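You operate a simulated robot arm through the tools that you are given. There is no shell and no other tool. Be economical: measure what you need, move in short steps, check, and stop when the job is done.

Carry out the task below with a simulated two-armed robot. There is one attempt and no reset: what you move stays moved.

Task
Take the orange cloth panel from the long table and lay it out flat on the near end of the long table.

The check looks at the end state, three seconds after you hand in, the way a careful person would. Anything else that was tipped, shoved, dropped, spilled or broken makes it a failure. Flat cloth is picked up by pressing the open fingertips on it (5 to 10 N) and closing them slowly along it; thin cloth reads only 2 to 8 mm in the jaws.

Robot
Two 7-joint arms with two-finger parallel grippers on one trunk, on a base that drives. Base frame: it is fixed to the floor where the robot stands at the start and does not move with it; the origin is under the middle of the robot, x ahead of it, y to its left, z up; the surface under the hand at the start is at about z = 880. Units: mm, rad, N and s.
The left shoulder is at the start at [20, 113, 1172], the right one opposite. With the tool pointing down near the work surface each hand reaches from about 240 to 620 mm from the robot's upright axis, wherever it stands, measured 20 degrees to its own side. Places, roughly: near end of the long table [1100, 1400, 900]; orange cloth panel [500, 0, 900]. Payload 1.57 kg a hand.
Tool frame (each hand has its own): the origin (TCP) lies between the finger pads and is the grasp point; the fingertips stand 30 mm ahead of it; z points along the fingers, y is the line along which they close. Largest opening 80 mm; finger width 17, thickness 12; the body of the gripper, 40 by 82 mm, starts 80 mm behind the TCP.
Orientation is that of the tool frame in the base frame, as a unit quaternion [x, y, z, w]. With the fingers straight down and closing along the base's y, the tool's x points along the base's -x, its y along +y and its z along -z.

Tools
- The arms move only by the tool servo_tool. It takes "left_moves", "right_moves" or both (then of equal length, played together; a hand with none holds still); each is a list of rows, each a list of 6 numbers: the shift along the tool's x, y, z in units of 250 mm (1.0 is 250 mm), then the turn, a rotation vector about the tool's x, y, z in units of 45 degrees (1.0 is 45 degrees). In form: [[dx, dy, dz, ax, ay, az], ...]. A call has 1 to 10 rows; each row is the pose to reach, as a shift and turn from the pose commanded when the call began, along the tool's axes at that moment. "left_hand" and "right_hand" are, for a hand that has rows, the finger opening in m, from 0 to 0.08, set as the call begins (left out, the last holds). A call with a number of a shift or a turn outside -1 to 1 is refused whole. Each row takes 0.2 s and may step no farther than 50 mm and 0.15 rad from the row before; otherwise, or with a gripper value out of range, the whole call is refused. Where a pose cannot be reached the arm comes as near as it can. A force on the tool above 40 N (or 10 N above the force at the start of the call, whichever is more), or a blocked arm, ends the call early, and 0.2 s more pass. Each finger travels about 45 mm/s and halts on what it meets, pressing with about 36 N; the grip force reading is that of the motor and also rises with nothing between the fingers. The clock runs only during rows and for 0.2 s after the last one: add rows that repeat a pose to give the fingers time. It gives the time, the measured TCP pose, the force on the tool (base axes), the opening and the grip force at its end, in the units of the frame above (readings bear some noise), with the torque about the TCP (base axes, N m) and any sound that the robot's microphone picked up.
- Cameras (640 x 400 px; columns grow to the right, rows downward): "scene" is now at [98, -11.8, 1292]; the picture's right is [-0.17, -0.99, 0.00], its down [-0.53, 0.09, -0.85] and it looks along [0.83, -0.14, -0.53] (base axes); focal length 271 px, centre (320, 200). "left" rides on the left gripper at [72, 7, -122] in its tool frame; the picture's right is [-0.09, 1.00, 0.00], its down [-0.84, -0.08, -0.54] and it looks along [-0.54, -0.05, 0.84] (tool axes); focal length 238 px, centre (320, 200). "right" rides on the right gripper at [72, -7, -122] in its tool frame; the picture's right is [0.09, 1.00, 0.00], its down [-0.84, 0.08, -0.54] and it looks along [-0.54, 0.05, 0.84] (tool axes); focal length 238 px, centre (320, 200). There is no depth. A picture from a camera that has moved, and an enlarged one, comes with that camera's place and axes in the base frame and with its lens. The place of the scene camera against the robot may be out by one fixed shift of up to 12 mm in any direction.
- capture(camera): a new picture of that camera. It takes no simulated time.
- slide_trunk(by): slides the trunk up (or, below 0, down) by that many mm; the arms and the scene camera ride with it, the base frame stays. It gives what a move gives, with no picture.
- steer(legs): drives the robot by 1 to 6 legs, each [ahead, left, turn to the left] in mm, mm and rad, along the robot's own axes; the way and the turn of a leg run together, so that a leg with both is an arc; at most 1500 mm and 3.142 rad a leg. The arms and the cameras ride along, it lands a little off, and it stops where it bumps. It gives what a move gives.
- aim_head(pan, tilt): turns the head with the scene camera to pan (to the left, within 1.396 rad either way) and tilt (down, from -0.506 to 1.204), counted from straight ahead of the robot. It gives what a move gives.
- close_up(camera, box): a new picture of the part [left, top, right, bottom] of that camera's present view, enlarged. It takes no simulated time.
- close_job(): hands the job in; it is judged then, once.

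Work in short steps. Places have to be worked out from the pictures, the camera data and where the tool is seen: move nearer, look again, correct. Check each grasp and each placing, and mend what went wrong. You have 120 turns and 100 pictures in all, those below and enlarged ones among them. Open the grippers and draw the arms clear of the work before you hand the job in, unless the task says otherwise; then end with one line.

The tools are called as a command line: name --argument value ..., lists and objects as JSON in quotes. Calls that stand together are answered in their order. servo_tool: Moves the arms, as the interface text tells. Its arguments: {"type":"object","properties":{"left_moves":{"type":"array","items":{"type":"array","items":{"type":"number"}}},"left_hand":{"type":"number"},"right_moves":{"type":"array","items":{"type":"array","items":{"type":"number"}}},"right_hand":{"type":"number"}},"required":[]} The other tools are called the same way: slide_trunk (by) slides the trunk up or down; steer (legs) drives the base; aim_head (pan, tilt) turns the head that bears the scene camera; capture (camera) takes a picture; close_up (camera, box) takes an enlarged picture of a part of a camera's view; close_job () hands the job in.

At the start:

```text
clock: 0.0
left_tool_pos: [400.1, 161.8, 1099.9]
left_orientation: [0.0, 1.0, 0.0, -0.001]
left_force: [-0.7, -0.6, 0.7]
left_wrist_torque: [-0.03, 0.02, 0.02]
left_opening: 79.9
left_gripper_force: 0.1
right_tool_pos: [387.6, -201.4, 1102.9]
right_orientation: [-0.001, 1.0, 0.0, 0.001]
right_force: [-0.2, -0.1, 0.6]
right_wrist_torque: [0.0, 0.01, -0.01]
right_opening: 80.1
right_gripper_force: 0.0
trunk travel left (down, up): [-225.0, 345.0]
robot x, y, heading: [1.3, 1.5, -0.003]
head pan, tilt: [-0.166, 0.562]
```

scene: 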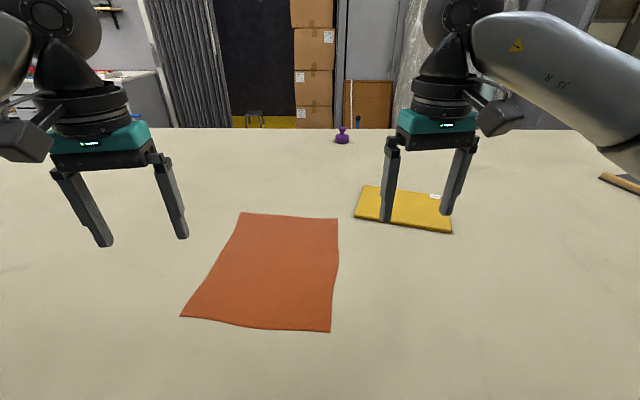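
right: 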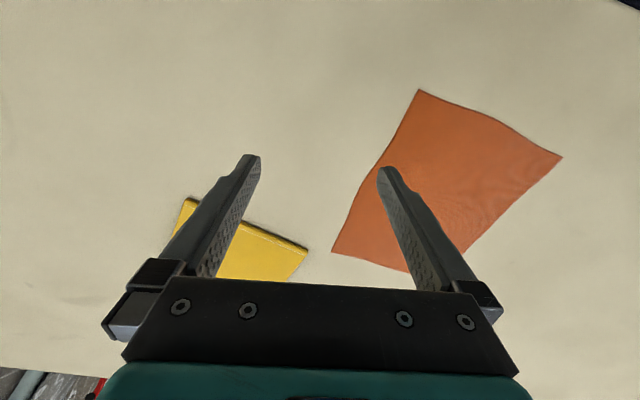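
left: 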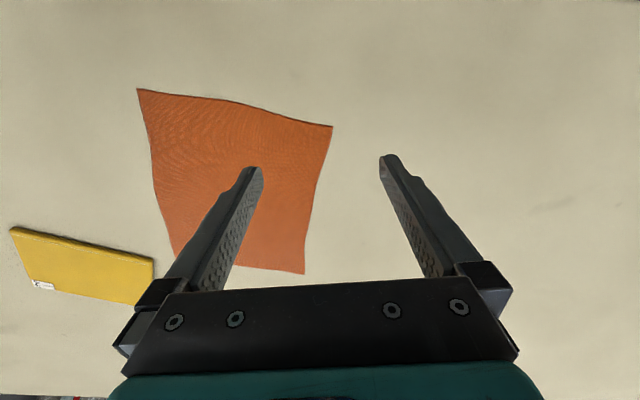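

I work out the cloth corners from the scene picture at about [345,-70], [414,177], [719,101] and [644,-151]. I'll turn the head left to see the table's near end.

aim_head --pan 0.9 --tilt 0.4

capture --camera "scene"

```text
clock: 1.3
left_tool_pos: [400.3, 162.3, 1098.9]
left_orientation: [-0.001, 1.0, 0.0, 0.001]
left_force: [-0.3, -0.1, 0.1]
left_wrist_torque: [-0.01, -0.01, -0.03]
left_opening: 80.2
left_gripper_force: 0.2
right_tool_pos: [388.9, -201.9, 1102.8]
right_orientation: [0.0, 1.0, 0.001, 0.001]
right_force: [-0.8, 0.2, -0.7]
right_wrist_torque: [-0.01, 0.0, -0.02]
right_opening: 80.0
right_gripper_force: 0.0
trunk travel left (down, up): [-225.0, 345.0]
robot x, y, heading: [2.6, -1.5, 0.002]
head pan, tilt: [0.901, 0.4]
```

```text
96 pictures are left
camera scene: at [67.3, 75.5, 1306.7], right [0.78, -0.62, 0.0], down [-0.24, -0.3, -0.92], along [0.57, 0.72, -0.39], focal length 271 px, centre (320, 200)
```

scene: 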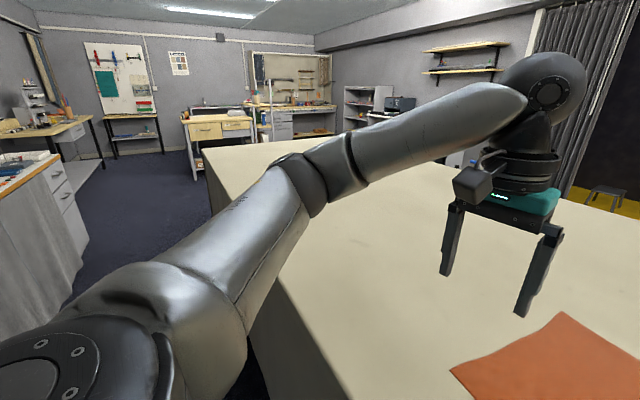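

Both cameras agree: the near corners of the cloth are at about [350,-74] and [421,177]. The near edge is turned about 16°. I bring both hands above grasp points just inside those corners, with the fingers closing along the edge.

servo_tool --left_moves '[[-0.02, -0.018, 0.111, 0, 0, 0.07], [-0.04, -0.037, 0.222, 0, 0, 0.14], [-0.06, -0.055, 0.334, 0, 0, 0.21], [-0.08, -0.074, 0.445, 0, 0, 0.28], [-0.1, -0.092, 0.556, 0, 0, 0.351]]' --right_moves '[[0.012, 0.126, 0.114, 0, 0, 0.07], [0.024, 0.252, 0.229, 0, 0, 0.14], [0.036, 0.378, 0.343, 0, 0, 0.21], [0.048, 0.504, 0.458, 0, 0, 0.28], [0.06, 0.63, 0.572, 0, 0, 0.351]]' --left_hand 0.032 --right_hand 0.032

capture --camera "left"

capture --camera "right"

```text
clock: 2.5
left_tool_pos: [427.9, 138.7, 960.3]
left_orientation: [0.139, 0.99, 0.0, 0.0]
left_force: [-0.1, 0.3, 0.4]
left_wrist_torque: [-0.02, 0.0, 0.0]
left_opening: 31.9
left_gripper_force: 0.0
right_tool_pos: [374.6, -46.8, 960.1]
right_orientation: [0.139, 0.99, 0.0, 0.002]
right_force: [0.0, -0.2, -0.1]
right_wrist_torque: [0.03, -0.01, 0.01]
right_opening: 31.8
right_gripper_force: 0.1
trunk travel left (down, up): [-225.0, 345.0]
robot x, y, heading: [-1.0, -2.8, -0.0]
head pan, tilt: [0.901, 0.4]
```

```text
95 pictures are left
camera left: at [359.6, 165.0, 1081.8], right [0.36, 0.93, 0.0], down [0.78, -0.3, 0.54], along [0.51, -0.2, -0.84], focal length 238 px, centre (320, 200)
```

left: 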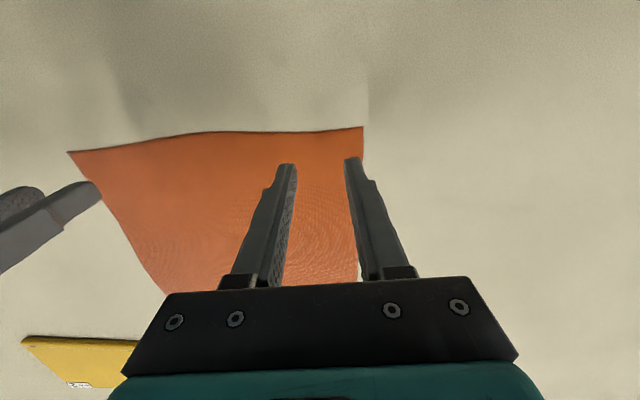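

```text
94 pictures are left
camera right: at [303.0, -32.0, 1080.7], right [0.18, 0.98, 0.0], down [0.82, -0.15, 0.54], along [0.53, -0.1, -0.84], focal length 238 px, centre (320, 200)
```

right: 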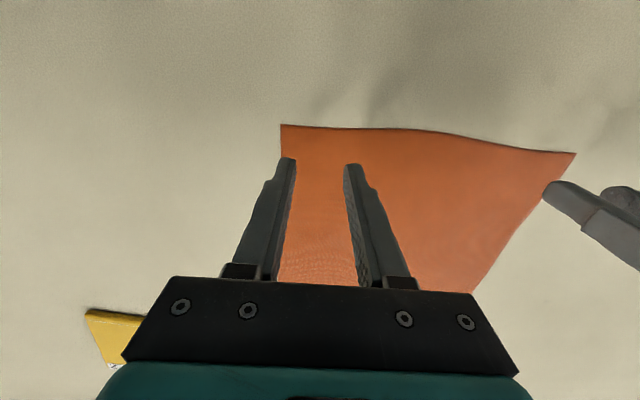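

The corners match my estimates, with both fingertips just inside the edge. I lower to just above the cloth.

servo_tool --left_moves '[[-0.012, 0, 0.09, 0, 0, 0], [-0.016, 0, 0.15, 0, 0, 0], [-0.016, 0, 0.184, 0, 0, 0]]' --right_moves '[[0, 0, 0.09, 0, 0, 0], [0, 0, 0.15, 0, 0, 0], [0, 0, 0.184, 0, 0, 0]]'

capture --camera "left"

```text
clock: 3.3
left_tool_pos: [429.1, 140.0, 915.4]
left_orientation: [0.138, 0.99, 0.0, 0.0]
left_force: [-0.4, 0.7, -0.4]
left_wrist_torque: [-0.03, -0.02, 0.03]
left_opening: 32.0
left_gripper_force: 0.2
right_tool_pos: [375.7, -45.7, 913.5]
right_orientation: [0.138, 0.99, -0.001, 0.001]
right_force: [-0.3, 0.7, -0.2]
right_wrist_torque: [0.02, -0.02, 0.01]
right_opening: 32.1
right_gripper_force: 0.1
trunk travel left (down, up): [-225.0, 345.0]
robot x, y, heading: [2.5, -4.2, -0.001]
head pan, tilt: [0.901, 0.4]
```

```text
93 pictures are left
camera left: at [363.5, 165.5, 1036.2], right [0.36, 0.93, 0.0], down [0.78, -0.3, 0.54], along [0.51, -0.19, -0.84], focal length 238 px, centre (320, 200)
```

left: 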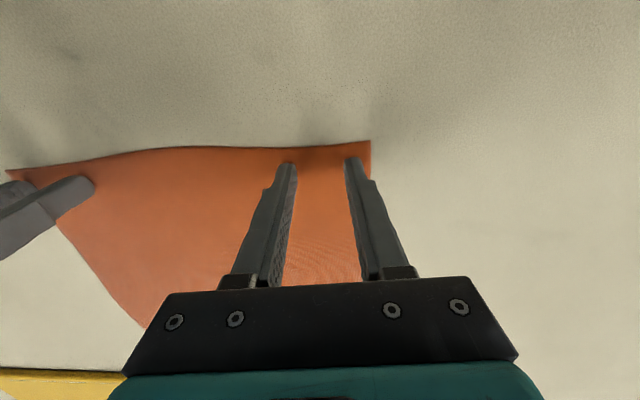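

Clear contact isn't there yet, so I go down another 4 mm in fine steps and read the force.

servo_tool --left_moves '[[0, 0, 0.008, 0, 0, 0], [0, 0, 0.016, 0, 0, 0]]' --right_moves '[[0, 0, 0.008, 0, 0, 0], [0, 0, 0.016, 0, 0, 0]]'

```text
clock: 3.9
left_tool_pos: [429.9, 138.5, 911.7]
left_orientation: [0.137, 0.991, 0.0, 0.0]
left_force: [0.0, 0.5, 0.7]
left_wrist_torque: [-0.01, 0.01, 0.01]
left_opening: 31.9
left_gripper_force: 0.1
right_tool_pos: [373.5, -46.4, 911.1]
right_orientation: [0.137, 0.991, 0.001, 0.003]
right_force: [-3.6, -3.9, 19.3]
right_wrist_torque: [-0.22, 0.16, -0.03]
right_opening: 32.1
right_gripper_force: 0.0
trunk travel left (down, up): [-225.0, 345.0]
robot x, y, heading: [0.1, 4.3, 0.0]
head pan, tilt: [0.901, 0.4]
```

The right hand presses 19 N, which is too much, and the left isn't touching yet. I ease the right up by 1 mm and put the left down by 2 mm.

servo_tool --left_moves '[[0, 0, 0.004, 0, 0, 0], [0, 0, 0.008, 0, 0, 0]]' --right_moves '[[0, 0, -0.003, 0, 0, 0], [0, 0, -0.003, 0, 0, 0]]'

```text
clock: 4.5
left_tool_pos: [428.6, 137.5, 911.2]
left_orientation: [0.137, 0.991, 0.0, 0.002]
left_force: [-4.4, 1.4, 18.8]
left_wrist_torque: [-0.07, 0.21, -0.07]
left_opening: 32.0
left_gripper_force: 0.2
right_tool_pos: [374.0, -44.6, 911.8]
right_orientation: [0.138, 0.99, 0.0, 0.003]
right_force: [4.9, -7.1, 19.7]
right_wrist_torque: [-0.4, -0.05, 0.1]
right_opening: 32.1
right_gripper_force: 0.3
trunk travel left (down, up): [-225.0, 345.0]
robot x, y, heading: [-2.4, 2.6, 0.004]
head pan, tilt: [0.901, 0.4]
```

Both hands now press about 19 N. I raise each one slightly to reach 5–10 N.

servo_tool --left_moves '[[0, 0, -0.003, 0, 0, 0], [0, 0, -0.003, 0, 0, 0]]' --right_moves '[[0, 0, -0.004, 0, 0, 0], [0, 0, -0.004, 0, 0, 0]]'

```text
clock: 5.1
left_tool_pos: [428.3, 137.2, 910.6]
left_orientation: [0.138, 0.99, 0.0, 0.002]
left_force: [-2.1, 1.3, 23.7]
left_wrist_torque: [-0.05, 0.17, -0.06]
left_opening: 31.8
left_gripper_force: 0.1
right_tool_pos: [373.1, -44.9, 911.2]
right_orientation: [0.138, 0.99, 0.001, 0.001]
right_force: [4.3, -2.7, 9.6]
right_wrist_torque: [-0.14, -0.07, 0.0]
right_opening: 31.9
right_gripper_force: 0.0
trunk travel left (down, up): [-225.0, 345.0]
robot x, y, heading: [0.2, -1.8, -0.003]
head pan, tilt: [0.901, 0.4]
```

The right hand is good at 9.6 N. The left needs to come up a bit more.

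servo_tool --left_moves '[[0, 0, -0.005, 0, 0, 0], [0, 0, -0.005, 0, 0, 0]]'

```text
clock: 5.7
left_tool_pos: [428.9, 137.9, 910.2]
left_orientation: [0.137, 0.991, 0.001, 0.002]
left_force: [1.9, 1.1, 20.9]
left_wrist_torque: [-0.07, 0.04, -0.03]
left_opening: 31.7
left_gripper_force: 0.0
right_tool_pos: [372.2, -42.9, 911.3]
right_orientation: [0.137, 0.991, 0.0, 0.001]
right_force: [1.8, -0.4, 8.9]
right_wrist_torque: [-0.05, -0.01, -0.03]
right_opening: 32.0
right_gripper_force: 0.1
trunk travel left (down, up): [-225.0, 345.0]
robot x, y, heading: [0.2, 2.1, -0.0]
head pan, tilt: [0.901, 0.4]
```

The left is still at 21 N, so I lift it 1 mm more.

servo_tool --left_moves '[[0, 0, -0.004, 0, 0, 0], [0, 0, -0.004, 0, 0, 0], [0, 0, -0.004, 0, 0, 0]]'

```text
clock: 6.5
left_tool_pos: [429.5, 137.4, 910.7]
left_orientation: [0.138, 0.99, -0.001, -0.001]
left_force: [4.8, -0.7, 9.9]
left_wrist_torque: [0.02, -0.12, 0.0]
left_opening: 32.0
left_gripper_force: 0.2
right_tool_pos: [372.7, -43.9, 912.1]
right_orientation: [0.136, 0.991, 0.0, 0.001]
right_force: [-2.8, -0.1, 10.3]
right_wrist_torque: [-0.03, 0.09, -0.03]
right_opening: 32.1
right_gripper_force: 0.1
trunk travel left (down, up): [-225.0, 345.0]
robot x, y, heading: [-2.0, 3.3, -0.0]
head pan, tilt: [0.901, 0.4]
```

Both hands press about 10 N. I start closing slowly.

servo_tool --left_moves '[[0, 0, 0, 0, 0, 0]]' --right_moves '[[0, 0, 0, 0, 0, 0]]' --left_hand 0.022 --right_hand 0.022

servo_tool --left_moves '[[0, 0, 0, 0, 0, 0]]' --right_moves '[[0, 0, 0, 0, 0, 0]]' --left_hand 0.012 --right_hand 0.012

servo_tool --left_moves '[[0, 0, 0, 0, 0, 0], [0, 0, 0, 0, 0, 0]]' --right_moves '[[0, 0, 0, 0, 0, 0], [0, 0, 0, 0, 0, 0]]' --left_hand 0.0 --right_hand 0.0

capture --camera "left"

capture --camera "right"

```text
clock: 6.9
left_tool_pos: [428.5, 137.6, 910.5]
left_orientation: [0.137, 0.991, 0.001, -0.001]
left_force: [-0.1, -0.5, 9.6]
left_wrist_torque: [0.05, 0.03, 0.02]
left_opening: 21.2
left_gripper_force: 0.0
right_tool_pos: [374.6, -43.8, 910.9]
right_orientation: [0.137, 0.991, 0.0, 0.001]
right_force: [-0.1, 0.0, 7.7]
right_wrist_torque: [0.04, 0.0, 0.05]
right_opening: 20.2
right_gripper_force: 0.0
trunk travel left (down, up): [-225.0, 345.0]
robot x, y, heading: [1.1, 0.9, 0.002]
head pan, tilt: [0.901, 0.4]
```

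```text
clock: 7.3
left_tool_pos: [428.4, 137.7, 911.3]
left_orientation: [0.138, 0.99, 0.0, 0.0]
left_force: [-2.0, -3.0, 6.8]
left_wrist_torque: [-0.05, 0.03, -0.03]
left_opening: 13.1
left_gripper_force: 0.6
right_tool_pos: [372.8, -45.5, 911.4]
right_orientation: [0.137, 0.991, -0.001, 0.002]
right_force: [-0.4, 0.9, 6.7]
right_wrist_torque: [0.03, -0.01, 0.0]
right_opening: 12.6
right_gripper_force: 0.1
trunk travel left (down, up): [-225.0, 345.0]
robot x, y, heading: [2.3, 5.5, 0.001]
head pan, tilt: [0.901, 0.4]
```

```text
clock: 7.9
left_tool_pos: [429.7, 138.2, 911.3]
left_orientation: [0.137, 0.991, 0.001, 0.0]
left_force: [0.3, -1.1, 5.1]
left_wrist_torque: [-0.03, -0.02, -0.01]
left_opening: 0.3
left_gripper_force: 21.1
right_tool_pos: [373.8, -45.0, 910.6]
right_orientation: [0.137, 0.991, -0.001, 0.0]
right_force: [-1.4, -1.2, 7.4]
right_wrist_torque: [-0.04, 0.03, 0.0]
right_opening: 0.0
right_gripper_force: 20.8
trunk travel left (down, up): [-225.0, 345.0]
robot x, y, heading: [-0.1, -2.1, -0.003]
head pan, tilt: [0.901, 0.4]
```

```text
92 pictures are left
camera left: at [361.9, 163.4, 1032.7], right [0.36, 0.93, 0.0], down [0.78, -0.3, 0.54], along [0.51, -0.19, -0.84], focal length 238 px, centre (320, 200)
```

left: 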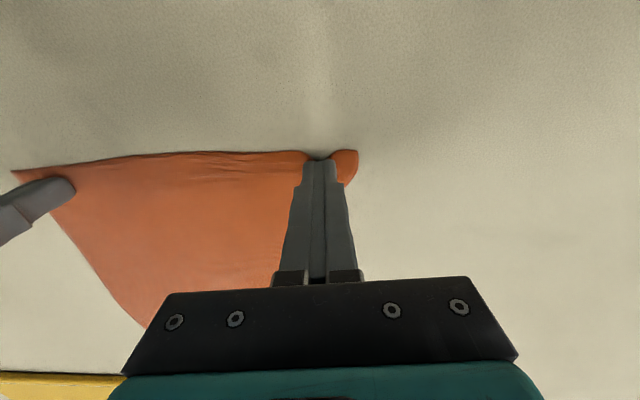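

```text
91 pictures are left
camera right: at [301.4, -31.2, 1032.4], right [0.18, 0.98, 0.0], down [0.83, -0.15, 0.54], along [0.53, -0.1, -0.84], focal length 238 px, centre (320, 200)
```

right: 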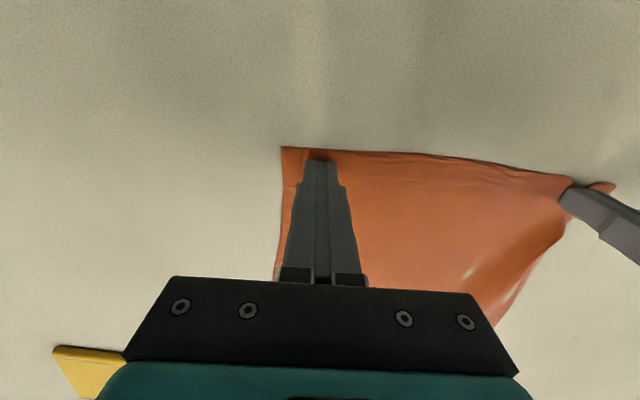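

The openings read near 0, so the grasps are doubtful. I lift 20 mm to test whether anything is held.

servo_tool --left_moves '[[0, 0, -0.04, 0, 0, 0], [0, 0, -0.08, 0, 0, 0]]' --right_moves '[[0, 0, -0.04, 0, 0, 0], [0, 0, -0.08, 0, 0, 0]]'

capture --camera "left"

capture --camera "right"

```text
clock: 8.5
left_tool_pos: [429.3, 137.6, 930.9]
left_orientation: [0.138, 0.99, 0.0, 0.0]
left_force: [-0.3, -0.4, -0.1]
left_wrist_torque: [0.04, 0.0, 0.01]
left_opening: 0.0
left_gripper_force: 21.6
right_tool_pos: [374.0, -43.9, 929.6]
right_orientation: [0.137, 0.991, -0.001, 0.001]
right_force: [0.1, -0.8, -0.4]
right_wrist_torque: [-0.01, 0.02, 0.01]
right_opening: 0.0
right_gripper_force: 21.2
trunk travel left (down, up): [-225.0, 345.0]
robot x, y, heading: [0.5, -1.4, -0.003]
head pan, tilt: [0.901, 0.4]
```

```text
90 pictures are left
camera left: at [362.3, 163.8, 1052.0], right [0.36, 0.93, 0.0], down [0.78, -0.3, 0.54], along [0.51, -0.19, -0.84], focal length 238 px, centre (320, 200)
```

left: 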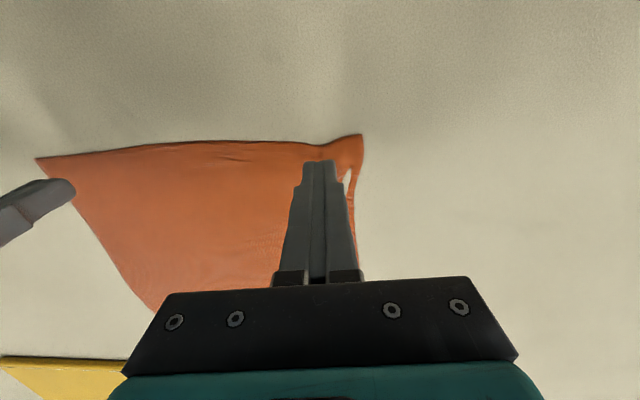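

```text
89 pictures are left
camera right: at [302.0, -30.5, 1051.8], right [0.18, 0.98, 0.0], down [0.83, -0.15, 0.54], along [0.53, -0.1, -0.84], focal length 238 px, centre (320, 200)
```

right: 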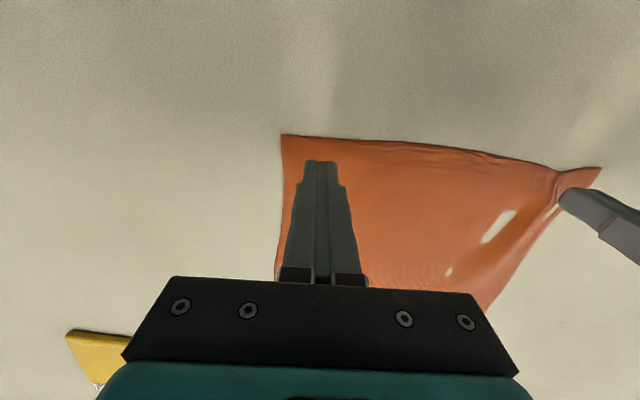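

Nothing was held: the tips slid over the cloth. I reopen wider to 60 mm, so the cloth buckles more easily, and shift both hands 15 mm inward from the corners and 5 mm deeper. Then I'll press again and close in smaller steps.

servo_tool --left_moves '[[-0.02, -0.06, 0, 0, 0, 0], [-0.02, -0.06, 0, 0, 0, 0], [-0.02, -0.06, 0.05, 0, 0, 0], [-0.02, -0.06, 0.07, 0, 0, 0]]' --right_moves '[[-0.02, 0.06, 0, 0, 0, 0], [-0.02, 0.06, 0, 0, 0, 0], [-0.02, 0.06, 0.05, 0, 0, 0], [-0.02, 0.06, 0.07, 0, 0, 0]]' --left_hand 0.06 --right_hand 0.06

capture --camera "left"

capture --camera "right"

```text
clock: 9.5
left_tool_pos: [430.0, 121.6, 914.2]
left_orientation: [0.138, 0.99, -0.002, 0.0]
left_force: [0.7, 0.4, 0.1]
left_wrist_torque: [-0.06, 0.0, 0.02]
left_opening: 59.8
left_gripper_force: 0.0
right_tool_pos: [381.2, -32.2, 913.1]
right_orientation: [0.138, 0.99, -0.001, 0.0]
right_force: [0.8, -0.2, -0.2]
right_wrist_torque: [-0.01, 0.01, 0.02]
right_opening: 60.0
right_gripper_force: 0.0
trunk travel left (down, up): [-225.0, 345.0]
robot x, y, heading: [1.5, -2.3, 0.005]
head pan, tilt: [0.901, 0.4]
```

```text
88 pictures are left
camera left: at [363.0, 148.1, 1035.4], right [0.36, 0.93, 0.0], down [0.78, -0.3, 0.54], along [0.51, -0.2, -0.84], focal length 238 px, centre (320, 200)
```

left: 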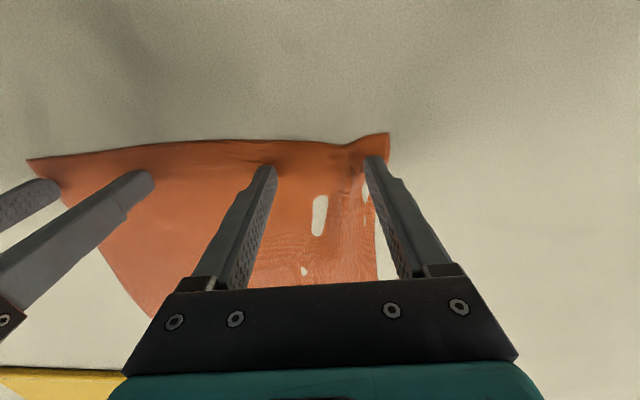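

```text
87 pictures are left
camera right: at [310.1, -18.8, 1034.6], right [0.18, 0.98, 0.0], down [0.83, -0.15, 0.54], along [0.53, -0.1, -0.84], focal length 238 px, centre (320, 200)
```

right: 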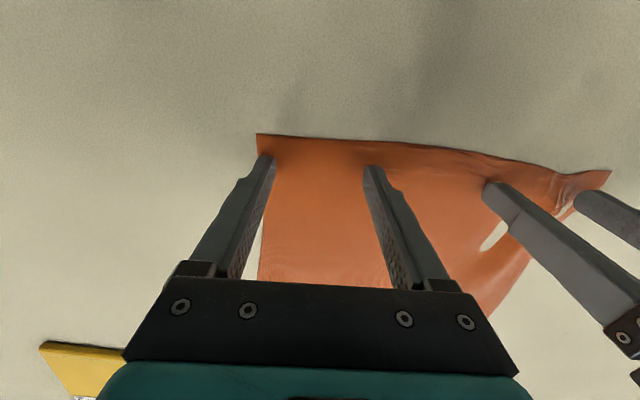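

The outer fingers sit right at the side edges. I shift each 6–8 mm inward and descend to contact.

servo_tool --left_moves '[[0, -0.03, 0, 0, 0, 0], [0, -0.03, 0.01, 0, 0, 0], [0, -0.03, 0.014, 0, 0, 0]]' --right_moves '[[0, 0.025, 0, 0, 0, 0], [0, 0.025, 0.006, 0, 0, 0], [0, 0.025, 0.01, 0, 0, 0]]'

servo_tool --left_moves '[[0, 0, 0, 0, 0, 0]]' --right_moves '[[0, 0, 0, 0, 0, 0]]'

```text
clock: 10.3
left_tool_pos: [428.3, 115.4, 912.8]
left_orientation: [0.138, 0.99, 0.0, 0.0]
left_force: [0.3, 0.4, 3.8]
left_wrist_torque: [0.08, -0.01, -0.01]
left_opening: 60.0
left_gripper_force: 0.0
right_tool_pos: [384.7, -25.6, 911.8]
right_orientation: [0.137, 0.991, 0.0, 0.002]
right_force: [-0.5, -0.5, 0.1]
right_wrist_torque: [-0.02, 0.0, 0.0]
right_opening: 60.1
right_gripper_force: 0.0
trunk travel left (down, up): [-225.0, 345.0]
robot x, y, heading: [0.4, 3.6, 0.002]
head pan, tilt: [0.901, 0.4]
```

```text
clock: 10.7
left_tool_pos: [427.8, 114.9, 910.8]
left_orientation: [0.138, 0.99, 0.0, 0.001]
left_force: [1.4, 0.5, 5.4]
left_wrist_torque: [0.1, -0.01, -0.02]
left_opening: 60.3
left_gripper_force: 0.0
right_tool_pos: [385.3, -25.7, 911.9]
right_orientation: [0.138, 0.99, 0.0, 0.001]
right_force: [-0.1, -1.4, -0.4]
right_wrist_torque: [-0.01, 0.03, 0.01]
right_opening: 60.0
right_gripper_force: 0.0
trunk travel left (down, up): [-225.0, 345.0]
robot x, y, heading: [1.4, -0.1, -0.002]
head pan, tilt: [0.901, 0.4]
```

The left presses 5 N and the right isn't touching yet. I lower the left 0.5 mm and the right 1.2 mm.

servo_tool --left_moves '[[0, 0, 0.002, 0, 0, 0], [0, 0, 0.002, 0, 0, 0], [0, 0, 0.002, 0, 0, 0]]' --right_moves '[[0, 0, 0.003, 0, 0, 0], [0, 0, 0.005, 0, 0, 0], [0, 0, 0.005, 0, 0, 0]]'

```text
clock: 11.5
left_tool_pos: [426.7, 115.0, 911.2]
left_orientation: [0.138, 0.99, 0.0, 0.001]
left_force: [3.5, 0.8, 11.4]
left_wrist_torque: [0.21, -0.11, -0.08]
left_opening: 60.4
left_gripper_force: 0.1
right_tool_pos: [386.0, -26.1, 911.9]
right_orientation: [0.138, 0.99, -0.001, 0.002]
right_force: [3.1, -0.4, 5.8]
right_wrist_torque: [-0.05, -0.03, 0.06]
right_opening: 59.9
right_gripper_force: 0.1
trunk travel left (down, up): [-225.0, 345.0]
robot x, y, heading: [0.0, 1.9, 0.005]
head pan, tilt: [0.901, 0.4]
```

Contact is good on both. I close partway in small steps and look.

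servo_tool --left_moves '[[0, 0, 0, 0, 0, 0]]' --right_moves '[[0, 0, 0.001, 0, 0, 0]]' --left_hand 0.052 --right_hand 0.052

servo_tool --left_moves '[[0, 0, 0, 0, 0, 0]]' --right_moves '[[0, 0, 0, 0, 0, 0]]' --left_hand 0.044 --right_hand 0.044

servo_tool --left_moves '[[0, 0, 0, 0, 0, 0]]' --right_moves '[[0, 0, 0, 0, 0, 0]]' --left_hand 0.036 --right_hand 0.036

capture --camera "left"

capture --camera "right"

```text
clock: 11.9
left_tool_pos: [426.9, 114.8, 911.8]
left_orientation: [0.137, 0.991, 0.0, 0.001]
left_force: [1.7, 0.4, 12.6]
left_wrist_torque: [0.15, -0.07, -0.02]
left_opening: 49.9
left_gripper_force: 0.1
right_tool_pos: [384.4, -26.5, 911.2]
right_orientation: [0.138, 0.99, 0.0, 0.001]
right_force: [1.5, -1.1, 12.4]
right_wrist_torque: [-0.19, 0.09, 0.01]
right_opening: 52.4
right_gripper_force: 0.1
trunk travel left (down, up): [-225.0, 345.0]
robot x, y, heading: [2.1, 1.0, 0.004]
head pan, tilt: [0.901, 0.4]
```

```text
clock: 12.3
left_tool_pos: [425.6, 116.0, 911.9]
left_orientation: [0.138, 0.99, -0.001, 0.0]
left_force: [1.1, -0.9, 13.2]
left_wrist_torque: [0.08, -0.01, 0.06]
left_opening: 44.1
left_gripper_force: 0.2
right_tool_pos: [384.5, -24.4, 911.7]
right_orientation: [0.137, 0.991, 0.001, 0.002]
right_force: [-0.1, -1.3, 14.5]
right_wrist_torque: [-0.2, 0.1, 0.0]
right_opening: 42.8
right_gripper_force: 0.0
trunk travel left (down, up): [-225.0, 345.0]
robot x, y, heading: [2.1, -0.6, 0.003]
head pan, tilt: [0.901, 0.4]
```

```text
clock: 12.7
left_tool_pos: [427.7, 114.4, 911.1]
left_orientation: [0.138, 0.99, 0.0, 0.0]
left_force: [-0.7, -1.0, 13.0]
left_wrist_torque: [0.1, 0.03, 0.01]
left_opening: 35.1
left_gripper_force: 0.1
right_tool_pos: [383.2, -24.9, 910.3]
right_orientation: [0.137, 0.991, 0.001, 0.002]
right_force: [0.5, 0.8, 17.7]
right_wrist_torque: [-0.23, 0.14, -0.01]
right_opening: 34.7
right_gripper_force: 0.1
trunk travel left (down, up): [-225.0, 345.0]
robot x, y, heading: [0.8, 0.9, -0.0]
head pan, tilt: [0.901, 0.4]
```

```text
86 pictures are left
camera left: at [359.1, 140.5, 1032.4], right [0.36, 0.93, 0.0], down [0.78, -0.3, 0.54], along [0.51, -0.2, -0.84], focal length 238 px, centre (320, 200)
```

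left: 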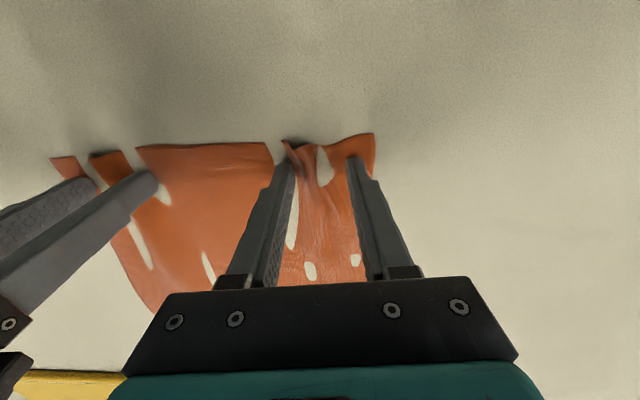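

```text
85 pictures are left
camera right: at [311.2, -12.4, 1032.3], right [0.18, 0.98, 0.0], down [0.82, -0.15, 0.55], along [0.54, -0.1, -0.84], focal length 238 px, centre (320, 200)
```

right: 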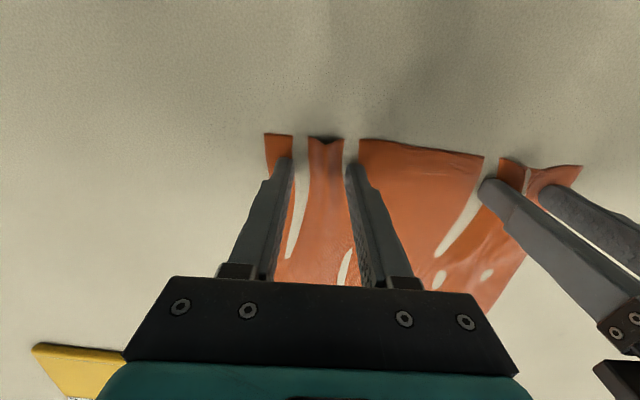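

The cloth is now gathering between the fingers. I continue closing, easing the right hand up slightly.

servo_tool --left_moves '[[0, 0, 0, 0, 0, 0]]' --right_moves '[[0, 0, -0.002, 0, 0, 0]]' --left_hand 0.028 --right_hand 0.028

servo_tool --left_moves '[[0, 0, 0, 0, 0, 0]]' --right_moves '[[0, 0, 0, 0, 0, 0]]' --left_hand 0.02 --right_hand 0.02

servo_tool --left_moves '[[0, 0, 0, 0, 0, 0]]' --right_moves '[[0, 0, 0, 0, 0, 0]]' --left_hand 0.012 --right_hand 0.012

servo_tool --left_moves '[[0, 0, 0, 0, 0, 0], [0, 0, 0, 0, 0, 0]]' --right_moves '[[0, 0, 0, 0, 0, 0], [0, 0, 0, 0, 0, 0]]' --left_hand 0.0 --right_hand 0.0

capture --camera "left"

capture --camera "right"

```text
clock: 13.1
left_tool_pos: [426.5, 113.8, 910.9]
left_orientation: [0.138, 0.99, -0.001, 0.001]
left_force: [-1.8, -4.6, 13.6]
left_wrist_torque: [0.03, 0.05, 0.03]
left_opening: 29.0
left_gripper_force: 2.6
right_tool_pos: [383.3, -24.7, 911.0]
right_orientation: [0.137, 0.991, 0.001, 0.003]
right_force: [2.6, 0.0, 16.3]
right_wrist_torque: [-0.21, 0.04, 0.05]
right_opening: 28.9
right_gripper_force: 2.6
trunk travel left (down, up): [-225.0, 345.0]
robot x, y, heading: [-3.1, -4.9, -0.001]
head pan, tilt: [0.901, 0.4]
```

```text
clock: 13.5
left_tool_pos: [426.6, 114.6, 911.5]
left_orientation: [0.139, 0.99, -0.002, 0.001]
left_force: [-3.3, -11.0, 16.8]
left_wrist_torque: [-0.39, 0.2, 0.04]
left_opening: 23.0
left_gripper_force: 5.6
right_tool_pos: [382.9, -23.5, 912.1]
right_orientation: [0.136, 0.991, 0.001, 0.002]
right_force: [3.8, 7.2, 15.5]
right_wrist_torque: [0.06, -0.01, 0.0]
right_opening: 21.4
right_gripper_force: 2.6
trunk travel left (down, up): [-225.0, 345.0]
robot x, y, heading: [1.4, 0.8, -0.003]
head pan, tilt: [0.901, 0.4]
```

```text
clock: 13.9
left_tool_pos: [425.7, 114.8, 911.7]
left_orientation: [0.138, 0.99, 0.001, 0.002]
left_force: [-0.7, -4.1, 19.3]
left_wrist_torque: [-0.33, 0.14, -0.01]
left_opening: 15.6
left_gripper_force: 2.7
right_tool_pos: [382.5, -23.6, 910.5]
right_orientation: [0.136, 0.991, 0.002, 0.002]
right_force: [3.2, 12.7, 13.5]
right_wrist_torque: [0.4, -0.12, 0.01]
right_opening: 16.0
right_gripper_force: 4.2
trunk travel left (down, up): [-225.0, 345.0]
robot x, y, heading: [0.8, 0.7, 0.002]
head pan, tilt: [0.901, 0.4]
```

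```text
clock: 14.5
left_tool_pos: [426.9, 115.5, 911.7]
left_orientation: [0.137, 0.991, 0.0, 0.002]
left_force: [0.4, -8.4, 21.5]
left_wrist_torque: [-0.34, 0.16, 0.07]
left_opening: 0.0
left_gripper_force: 21.3
right_tool_pos: [383.6, -24.0, 912.6]
right_orientation: [0.138, 0.99, 0.004, 0.004]
right_force: [3.9, 15.2, 18.3]
right_wrist_torque: [0.57, -0.14, -0.02]
right_opening: 8.6
right_gripper_force: 26.8
trunk travel left (down, up): [-225.0, 345.0]
robot x, y, heading: [2.6, -1.1, 0.003]
head pan, tilt: [0.901, 0.4]
```

```text
84 pictures are left
camera left: at [359.2, 141.4, 1032.7], right [0.36, 0.93, 0.0], down [0.78, -0.3, 0.55], along [0.51, -0.2, -0.84], focal length 238 px, centre (320, 200)
```

left: 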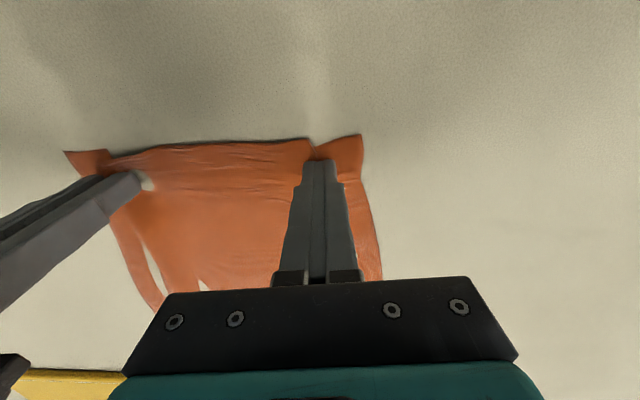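

```text
83 pictures are left
camera right: at [310.8, -10.8, 1033.4], right [0.18, 0.98, 0.01], down [0.82, -0.16, 0.55], along [0.54, -0.09, -0.84], focal length 238 px, centre (320, 200)
```

right: 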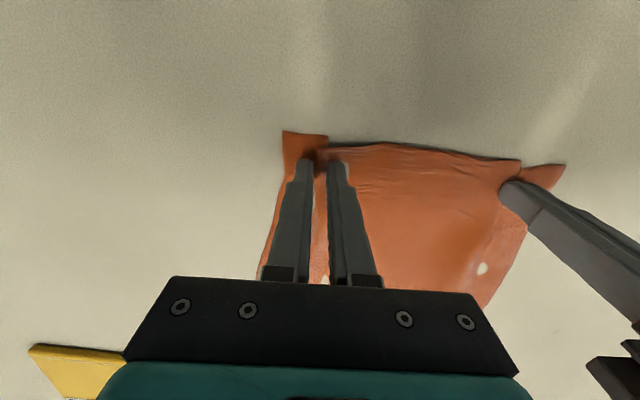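

The right hand holds cloth (8.6 mm, 27 N). The left slipped out on the last step. I raise the right slightly to test its hold, and reopen the left for another try.

servo_tool --left_moves '[[0, 0, -0.04, 0, 0, 0], [0, 0, -0.06, 0, 0, 0], [0, 0, -0.06, 0, 0, 0], [0, 0, -0.06, 0, 0, 0]]' --right_moves '[[0, 0, -0.02, 0, 0, 0], [0, 0, -0.04, 0, 0, 0], [0, 0, -0.06, 0, 0, 0], [0, 0, -0.06, 0, 0, 0]]' --left_hand 0.06

capture --camera "left"

capture --camera "right"

```text
clock: 15.5
left_tool_pos: [428.9, 114.3, 924.8]
left_orientation: [0.137, 0.991, 0.001, 0.0]
left_force: [-0.2, -0.1, 0.5]
left_wrist_torque: [-0.03, 0.0, 0.01]
left_opening: 60.2
left_gripper_force: 0.0
right_tool_pos: [383.4, -24.9, 924.2]
right_orientation: [0.138, 0.99, 0.0, 0.001]
right_force: [0.2, -0.4, -1.0]
right_wrist_torque: [0.03, -0.01, 0.02]
right_opening: 1.9
right_gripper_force: 23.8
trunk travel left (down, up): [-225.0, 345.0]
robot x, y, heading: [2.6, 1.7, -0.003]
head pan, tilt: [0.901, 0.4]
```

```text
82 pictures are left
camera left: at [361.1, 140.2, 1046.7], right [0.36, 0.93, 0.0], down [0.78, -0.3, 0.54], along [0.51, -0.19, -0.84], focal length 238 px, centre (320, 200)
```

left: 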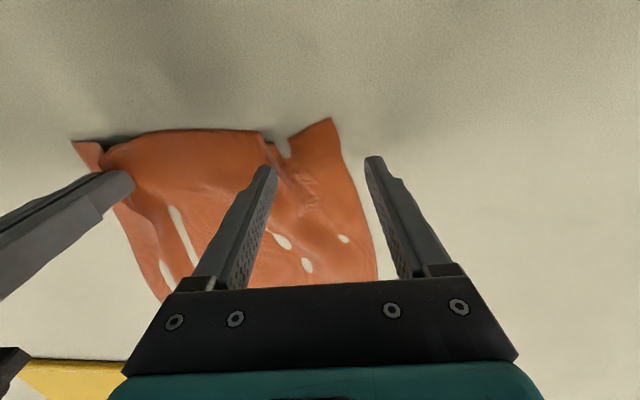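

```text
81 pictures are left
camera right: at [311.2, -11.5, 1046.3], right [0.18, 0.98, 0.0], down [0.83, -0.15, 0.54], along [0.53, -0.1, -0.84], focal length 238 px, centre (320, 200)
```

right: 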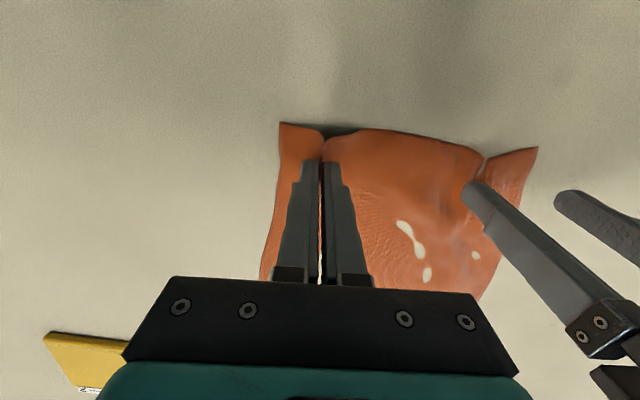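

The right reads 1.9 mm, which is thin but plausible. I lift the right 40 mm more to confirm.

servo_tool --right_moves '[[0, 0, -0.05, 0, 0, 0], [0, 0, -0.1, 0, 0, 0], [0, 0, -0.16, 0, 0, 0]]'

capture --camera "left"

capture --camera "right"

```text
clock: 16.3
left_tool_pos: [427.9, 112.0, 927.1]
left_orientation: [0.138, 0.99, 0.0, 0.0]
left_force: [-0.1, 0.3, -0.1]
left_wrist_torque: [0.0, 0.01, -0.01]
left_opening: 59.8
left_gripper_force: 0.1
right_tool_pos: [382.7, -24.0, 966.0]
right_orientation: [0.137, 0.991, -0.001, 0.001]
right_force: [-0.1, 1.1, -0.6]
right_wrist_torque: [-0.01, -0.02, 0.0]
right_opening: 2.0
right_gripper_force: 23.6
trunk travel left (down, up): [-225.0, 345.0]
robot x, y, heading: [-3.8, -0.9, 0.003]
head pan, tilt: [0.901, 0.4]
```

```text
80 pictures are left
camera left: at [361.1, 140.1, 1046.9], right [0.36, 0.93, 0.0], down [0.78, -0.3, 0.54], along [0.51, -0.19, -0.84], focal length 238 px, centre (320, 200)
```

left: 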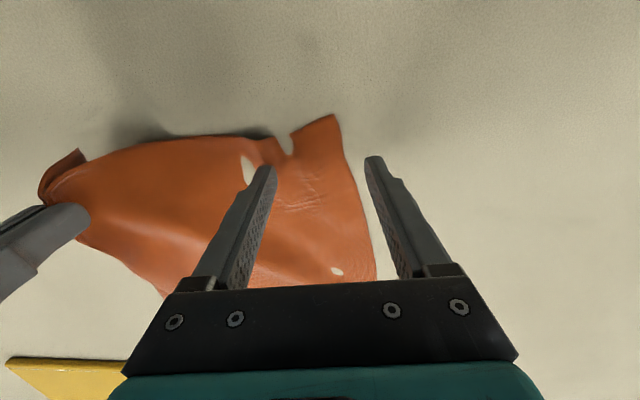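

```text
79 pictures are left
camera right: at [311.5, -11.1, 1087.0], right [0.18, 0.98, 0.0], down [0.83, -0.15, 0.54], along [0.53, -0.1, -0.84], focal length 238 px, centre (320, 200)
```

right: 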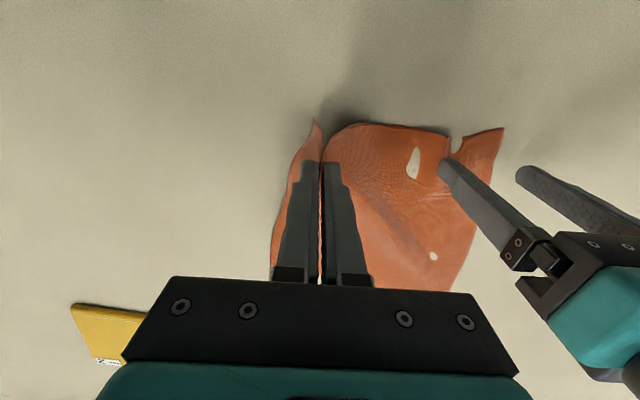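

The right grasp is confirmed as the cloth rises with it. The left corner of the cloth is now near [401,136], so I shift the left hand 25 mm right and descend to contact.

servo_tool --left_moves '[[0, -0.1, 0, 0, 0, 0], [0, -0.1, 0.04, 0, 0, 0], [0, -0.1, 0.056, 0, 0, 0], [0, -0.1, 0.062, 0, 0, 0], [0, -0.1, 0.062, 0, 0, 0]]'

capture --camera "left"

```text
clock: 17.5
left_tool_pos: [420.5, 90.7, 910.1]
left_orientation: [0.137, 0.991, 0.0, 0.003]
left_force: [0.4, 0.5, 16.3]
left_wrist_torque: [0.1, 0.0, -0.04]
left_opening: 60.1
left_gripper_force: 0.1
right_tool_pos: [384.6, -24.5, 966.3]
right_orientation: [0.138, 0.99, 0.0, 0.001]
right_force: [0.3, 0.6, 0.5]
right_wrist_torque: [0.0, 0.0, 0.01]
right_opening: 2.3
right_gripper_force: 23.3
trunk travel left (down, up): [-225.0, 345.0]
robot x, y, heading: [2.0, 1.9, -0.003]
head pan, tilt: [0.901, 0.4]
```

```text
78 pictures are left
camera left: at [354.1, 116.7, 1032.1], right [0.36, 0.93, 0.0], down [0.78, -0.3, 0.55], along [0.51, -0.2, -0.84], focal length 238 px, centre (320, 200)
```

left: 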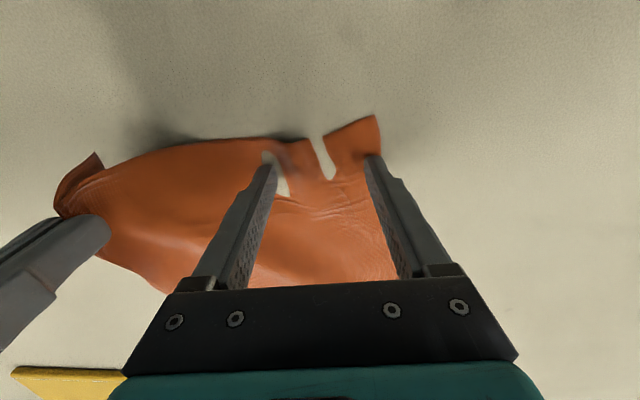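

16 N with the fingers on the cloth. I close slowly in 6–7 mm steps.

servo_tool --left_moves '[[0, 0, 0, 0, 0, 0]]' --left_hand 0.053

servo_tool --left_moves '[[0, 0, 0, 0, 0, 0]]' --left_hand 0.046

servo_tool --left_moves '[[0, 0, 0, 0, 0, 0]]' --left_hand 0.039

servo_tool --left_moves '[[0, 0, 0, 0, 0, 0]]' --left_hand 0.032

servo_tool --left_moves '[[0, 0, 0, 0, 0, 0]]' --left_hand 0.026

capture --camera "left"

```text
clock: 17.9
left_tool_pos: [421.6, 90.2, 911.3]
left_orientation: [0.137, 0.991, 0.001, 0.003]
left_force: [1.1, 1.2, 20.9]
left_wrist_torque: [0.15, -0.01, -0.01]
left_opening: 50.9
left_gripper_force: 0.0
right_tool_pos: [382.1, -24.3, 965.4]
right_orientation: [0.137, 0.991, 0.0, 0.002]
right_force: [-0.4, -0.4, -0.4]
right_wrist_torque: [0.0, 0.01, 0.0]
right_opening: 2.0
right_gripper_force: 23.6
trunk travel left (down, up): [-225.0, 345.0]
robot x, y, heading: [-0.2, -0.8, -0.003]
head pan, tilt: [0.901, 0.4]
```

```text
clock: 18.3
left_tool_pos: [420.5, 89.8, 911.0]
left_orientation: [0.138, 0.99, 0.001, 0.001]
left_force: [1.4, 1.0, 25.7]
left_wrist_torque: [0.22, 0.0, -0.01]
left_opening: 45.4
left_gripper_force: 0.0
right_tool_pos: [382.4, -23.6, 965.8]
right_orientation: [0.138, 0.99, 0.0, 0.002]
right_force: [0.9, 2.0, -1.1]
right_wrist_torque: [0.07, -0.01, 0.03]
right_opening: 1.9
right_gripper_force: 24.0
trunk travel left (down, up): [-225.0, 345.0]
robot x, y, heading: [0.7, 1.7, -0.0]
head pan, tilt: [0.901, 0.4]
```

```text
clock: 18.7
left_tool_pos: [421.9, 89.4, 911.5]
left_orientation: [0.138, 0.99, 0.0, 0.002]
left_force: [0.2, -0.7, 25.7]
left_wrist_torque: [0.17, 0.0, -0.03]
left_opening: 37.8
left_gripper_force: 0.0
right_tool_pos: [382.9, -24.7, 965.6]
right_orientation: [0.137, 0.991, 0.0, 0.003]
right_force: [1.5, 1.4, -1.9]
right_wrist_torque: [0.06, -0.03, -0.02]
right_opening: 2.2
right_gripper_force: 23.3
trunk travel left (down, up): [-225.0, 345.0]
robot x, y, heading: [2.4, -1.8, -0.004]
head pan, tilt: [0.901, 0.4]
```

```text
clock: 19.1
left_tool_pos: [421.7, 90.0, 910.6]
left_orientation: [0.138, 0.99, -0.001, 0.001]
left_force: [-0.8, -1.2, 25.8]
left_wrist_torque: [0.11, 0.04, 0.03]
left_opening: 32.6
left_gripper_force: 0.7
right_tool_pos: [382.7, -24.8, 965.9]
right_orientation: [0.137, 0.991, 0.001, 0.002]
right_force: [1.0, 4.4, -1.7]
right_wrist_torque: [0.16, -0.04, 0.03]
right_opening: 1.8
right_gripper_force: 23.4
trunk travel left (down, up): [-225.0, 345.0]
robot x, y, heading: [1.3, 3.0, -0.0]
head pan, tilt: [0.901, 0.4]
```

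```text
clock: 19.5
left_tool_pos: [420.7, 88.7, 911.1]
left_orientation: [0.138, 0.99, -0.001, 0.002]
left_force: [-2.0, -5.7, 25.9]
left_wrist_torque: [-0.02, 0.05, 0.02]
left_opening: 27.0
left_gripper_force: 2.3
right_tool_pos: [382.4, -24.9, 966.1]
right_orientation: [0.138, 0.99, 0.0, 0.001]
right_force: [1.8, 7.8, -4.4]
right_wrist_torque: [0.2, -0.1, 0.01]
right_opening: 1.9
right_gripper_force: 23.4
trunk travel left (down, up): [-225.0, 345.0]
robot x, y, heading: [-3.0, 3.8, 0.001]
head pan, tilt: [0.901, 0.4]
```

```text
77 pictures are left
camera left: at [353.5, 115.7, 1032.1], right [0.36, 0.93, 0.0], down [0.78, -0.3, 0.55], along [0.51, -0.2, -0.84], focal length 238 px, centre (320, 200)
```

left: 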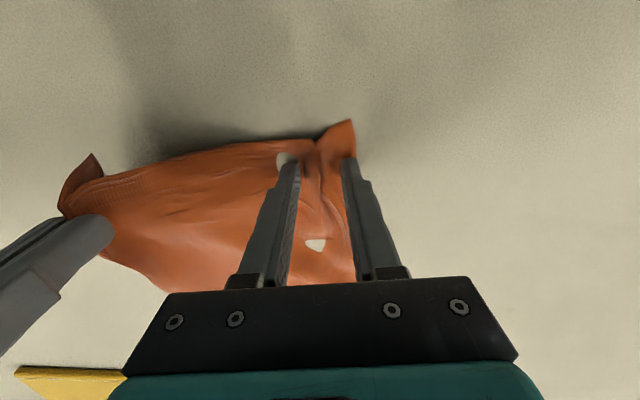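

The cloth is gathering, but it has gone taut against the right hand. I move the right hand 10 mm toward the left, ease the left's press a little and keep closing.

servo_tool --left_moves '[[0, 0, -0.002, 0, 0, 0], [0, 0, -0.002, 0, 0, 0]]' --right_moves '[[0, 0.04, 0.02, 0, 0, 0], [0, 0.06, 0.04, 0, 0, 0]]' --left_hand 0.022

servo_tool --left_moves '[[0, 0, 0, 0, 0, 0]]' --left_hand 0.017

servo_tool --left_moves '[[0, 0, 0, 0, 0, 0]]' --left_hand 0.012

servo_tool --left_moves '[[0, 0, 0, 0, 0, 0]]' --left_hand 0.007

servo_tool --left_moves '[[0, 0, 0, 0, 0, 0], [0, 0, 0, 0, 0, 0]]' --left_hand 0.0

capture --camera "left"

```text
clock: 20.1
left_tool_pos: [421.3, 90.7, 910.6]
left_orientation: [0.136, 0.991, 0.001, 0.002]
left_force: [-0.3, -0.6, 26.4]
left_wrist_torque: [-0.04, 0.1, 0.01]
left_opening: 18.9
left_gripper_force: 0.1
right_tool_pos: [387.1, -11.9, 957.0]
right_orientation: [0.137, 0.991, -0.001, 0.003]
right_force: [-0.5, 0.4, -0.1]
right_wrist_torque: [-0.01, 0.0, 0.0]
right_opening: 2.1
right_gripper_force: 23.3
trunk travel left (down, up): [-225.0, 345.0]
robot x, y, heading: [1.9, -0.9, -0.007]
head pan, tilt: [0.901, 0.4]
```

```text
clock: 20.5
left_tool_pos: [420.9, 91.0, 910.0]
left_orientation: [0.137, 0.991, 0.0, 0.002]
left_force: [-0.1, 0.6, 26.6]
left_wrist_torque: [0.0, 0.12, 0.02]
left_opening: 17.9
left_gripper_force: 0.4
right_tool_pos: [387.1, -10.5, 955.2]
right_orientation: [0.137, 0.991, -0.001, 0.001]
right_force: [-0.1, 0.6, -0.1]
right_wrist_torque: [0.01, -0.01, 0.01]
right_opening: 2.1
right_gripper_force: 24.0
trunk travel left (down, up): [-225.0, 345.0]
robot x, y, heading: [-1.6, -2.9, -0.001]
head pan, tilt: [0.901, 0.4]
```

```text
clock: 20.9
left_tool_pos: [422.7, 91.1, 910.4]
left_orientation: [0.137, 0.991, 0.0, 0.002]
left_force: [0.3, -0.8, 26.3]
left_wrist_torque: [0.02, 0.06, 0.0]
left_opening: 12.8
left_gripper_force: 5.3
right_tool_pos: [385.4, -11.0, 957.0]
right_orientation: [0.137, 0.991, 0.0, 0.002]
right_force: [0.6, 0.3, 0.0]
right_wrist_torque: [0.0, -0.03, 0.01]
right_opening: 1.8
right_gripper_force: 23.4
trunk travel left (down, up): [-225.0, 345.0]
robot x, y, heading: [-0.7, -1.0, -0.004]
head pan, tilt: [0.901, 0.4]
```

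```text
clock: 21.3
left_tool_pos: [419.5, 89.9, 910.3]
left_orientation: [0.137, 0.991, -0.001, 0.001]
left_force: [0.1, -2.0, 26.0]
left_wrist_torque: [-0.05, 0.0, -0.01]
left_opening: 8.8
left_gripper_force: 23.0
right_tool_pos: [386.1, -11.2, 955.5]
right_orientation: [0.137, 0.991, 0.0, 0.002]
right_force: [0.6, 1.2, -0.2]
right_wrist_torque: [0.04, -0.01, 0.01]
right_opening: 1.9
right_gripper_force: 23.9
trunk travel left (down, up): [-225.0, 345.0]
robot x, y, heading: [0.2, -2.0, 0.002]
head pan, tilt: [0.901, 0.4]
```

```text
clock: 21.9
left_tool_pos: [421.1, 90.0, 911.2]
left_orientation: [0.138, 0.99, 0.0, 0.002]
left_force: [-1.0, -2.8, 27.4]
left_wrist_torque: [-0.07, 0.09, 0.01]
left_opening: 2.5
left_gripper_force: 24.0
right_tool_pos: [386.0, -11.3, 955.9]
right_orientation: [0.138, 0.99, -0.001, 0.001]
right_force: [0.4, -0.3, -0.1]
right_wrist_torque: [0.0, 0.0, 0.05]
right_opening: 2.0
right_gripper_force: 23.7
trunk travel left (down, up): [-225.0, 345.0]
robot x, y, heading: [-1.0, 1.4, -0.001]
head pan, tilt: [0.901, 0.4]
```

```text
76 pictures are left
camera left: at [353.6, 116.0, 1032.1], right [0.36, 0.93, 0.0], down [0.78, -0.3, 0.55], along [0.51, -0.2, -0.84], focal length 238 px, centre (320, 200)
```

left: 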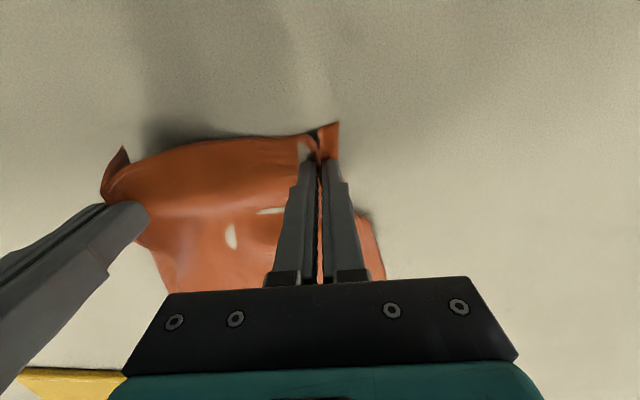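

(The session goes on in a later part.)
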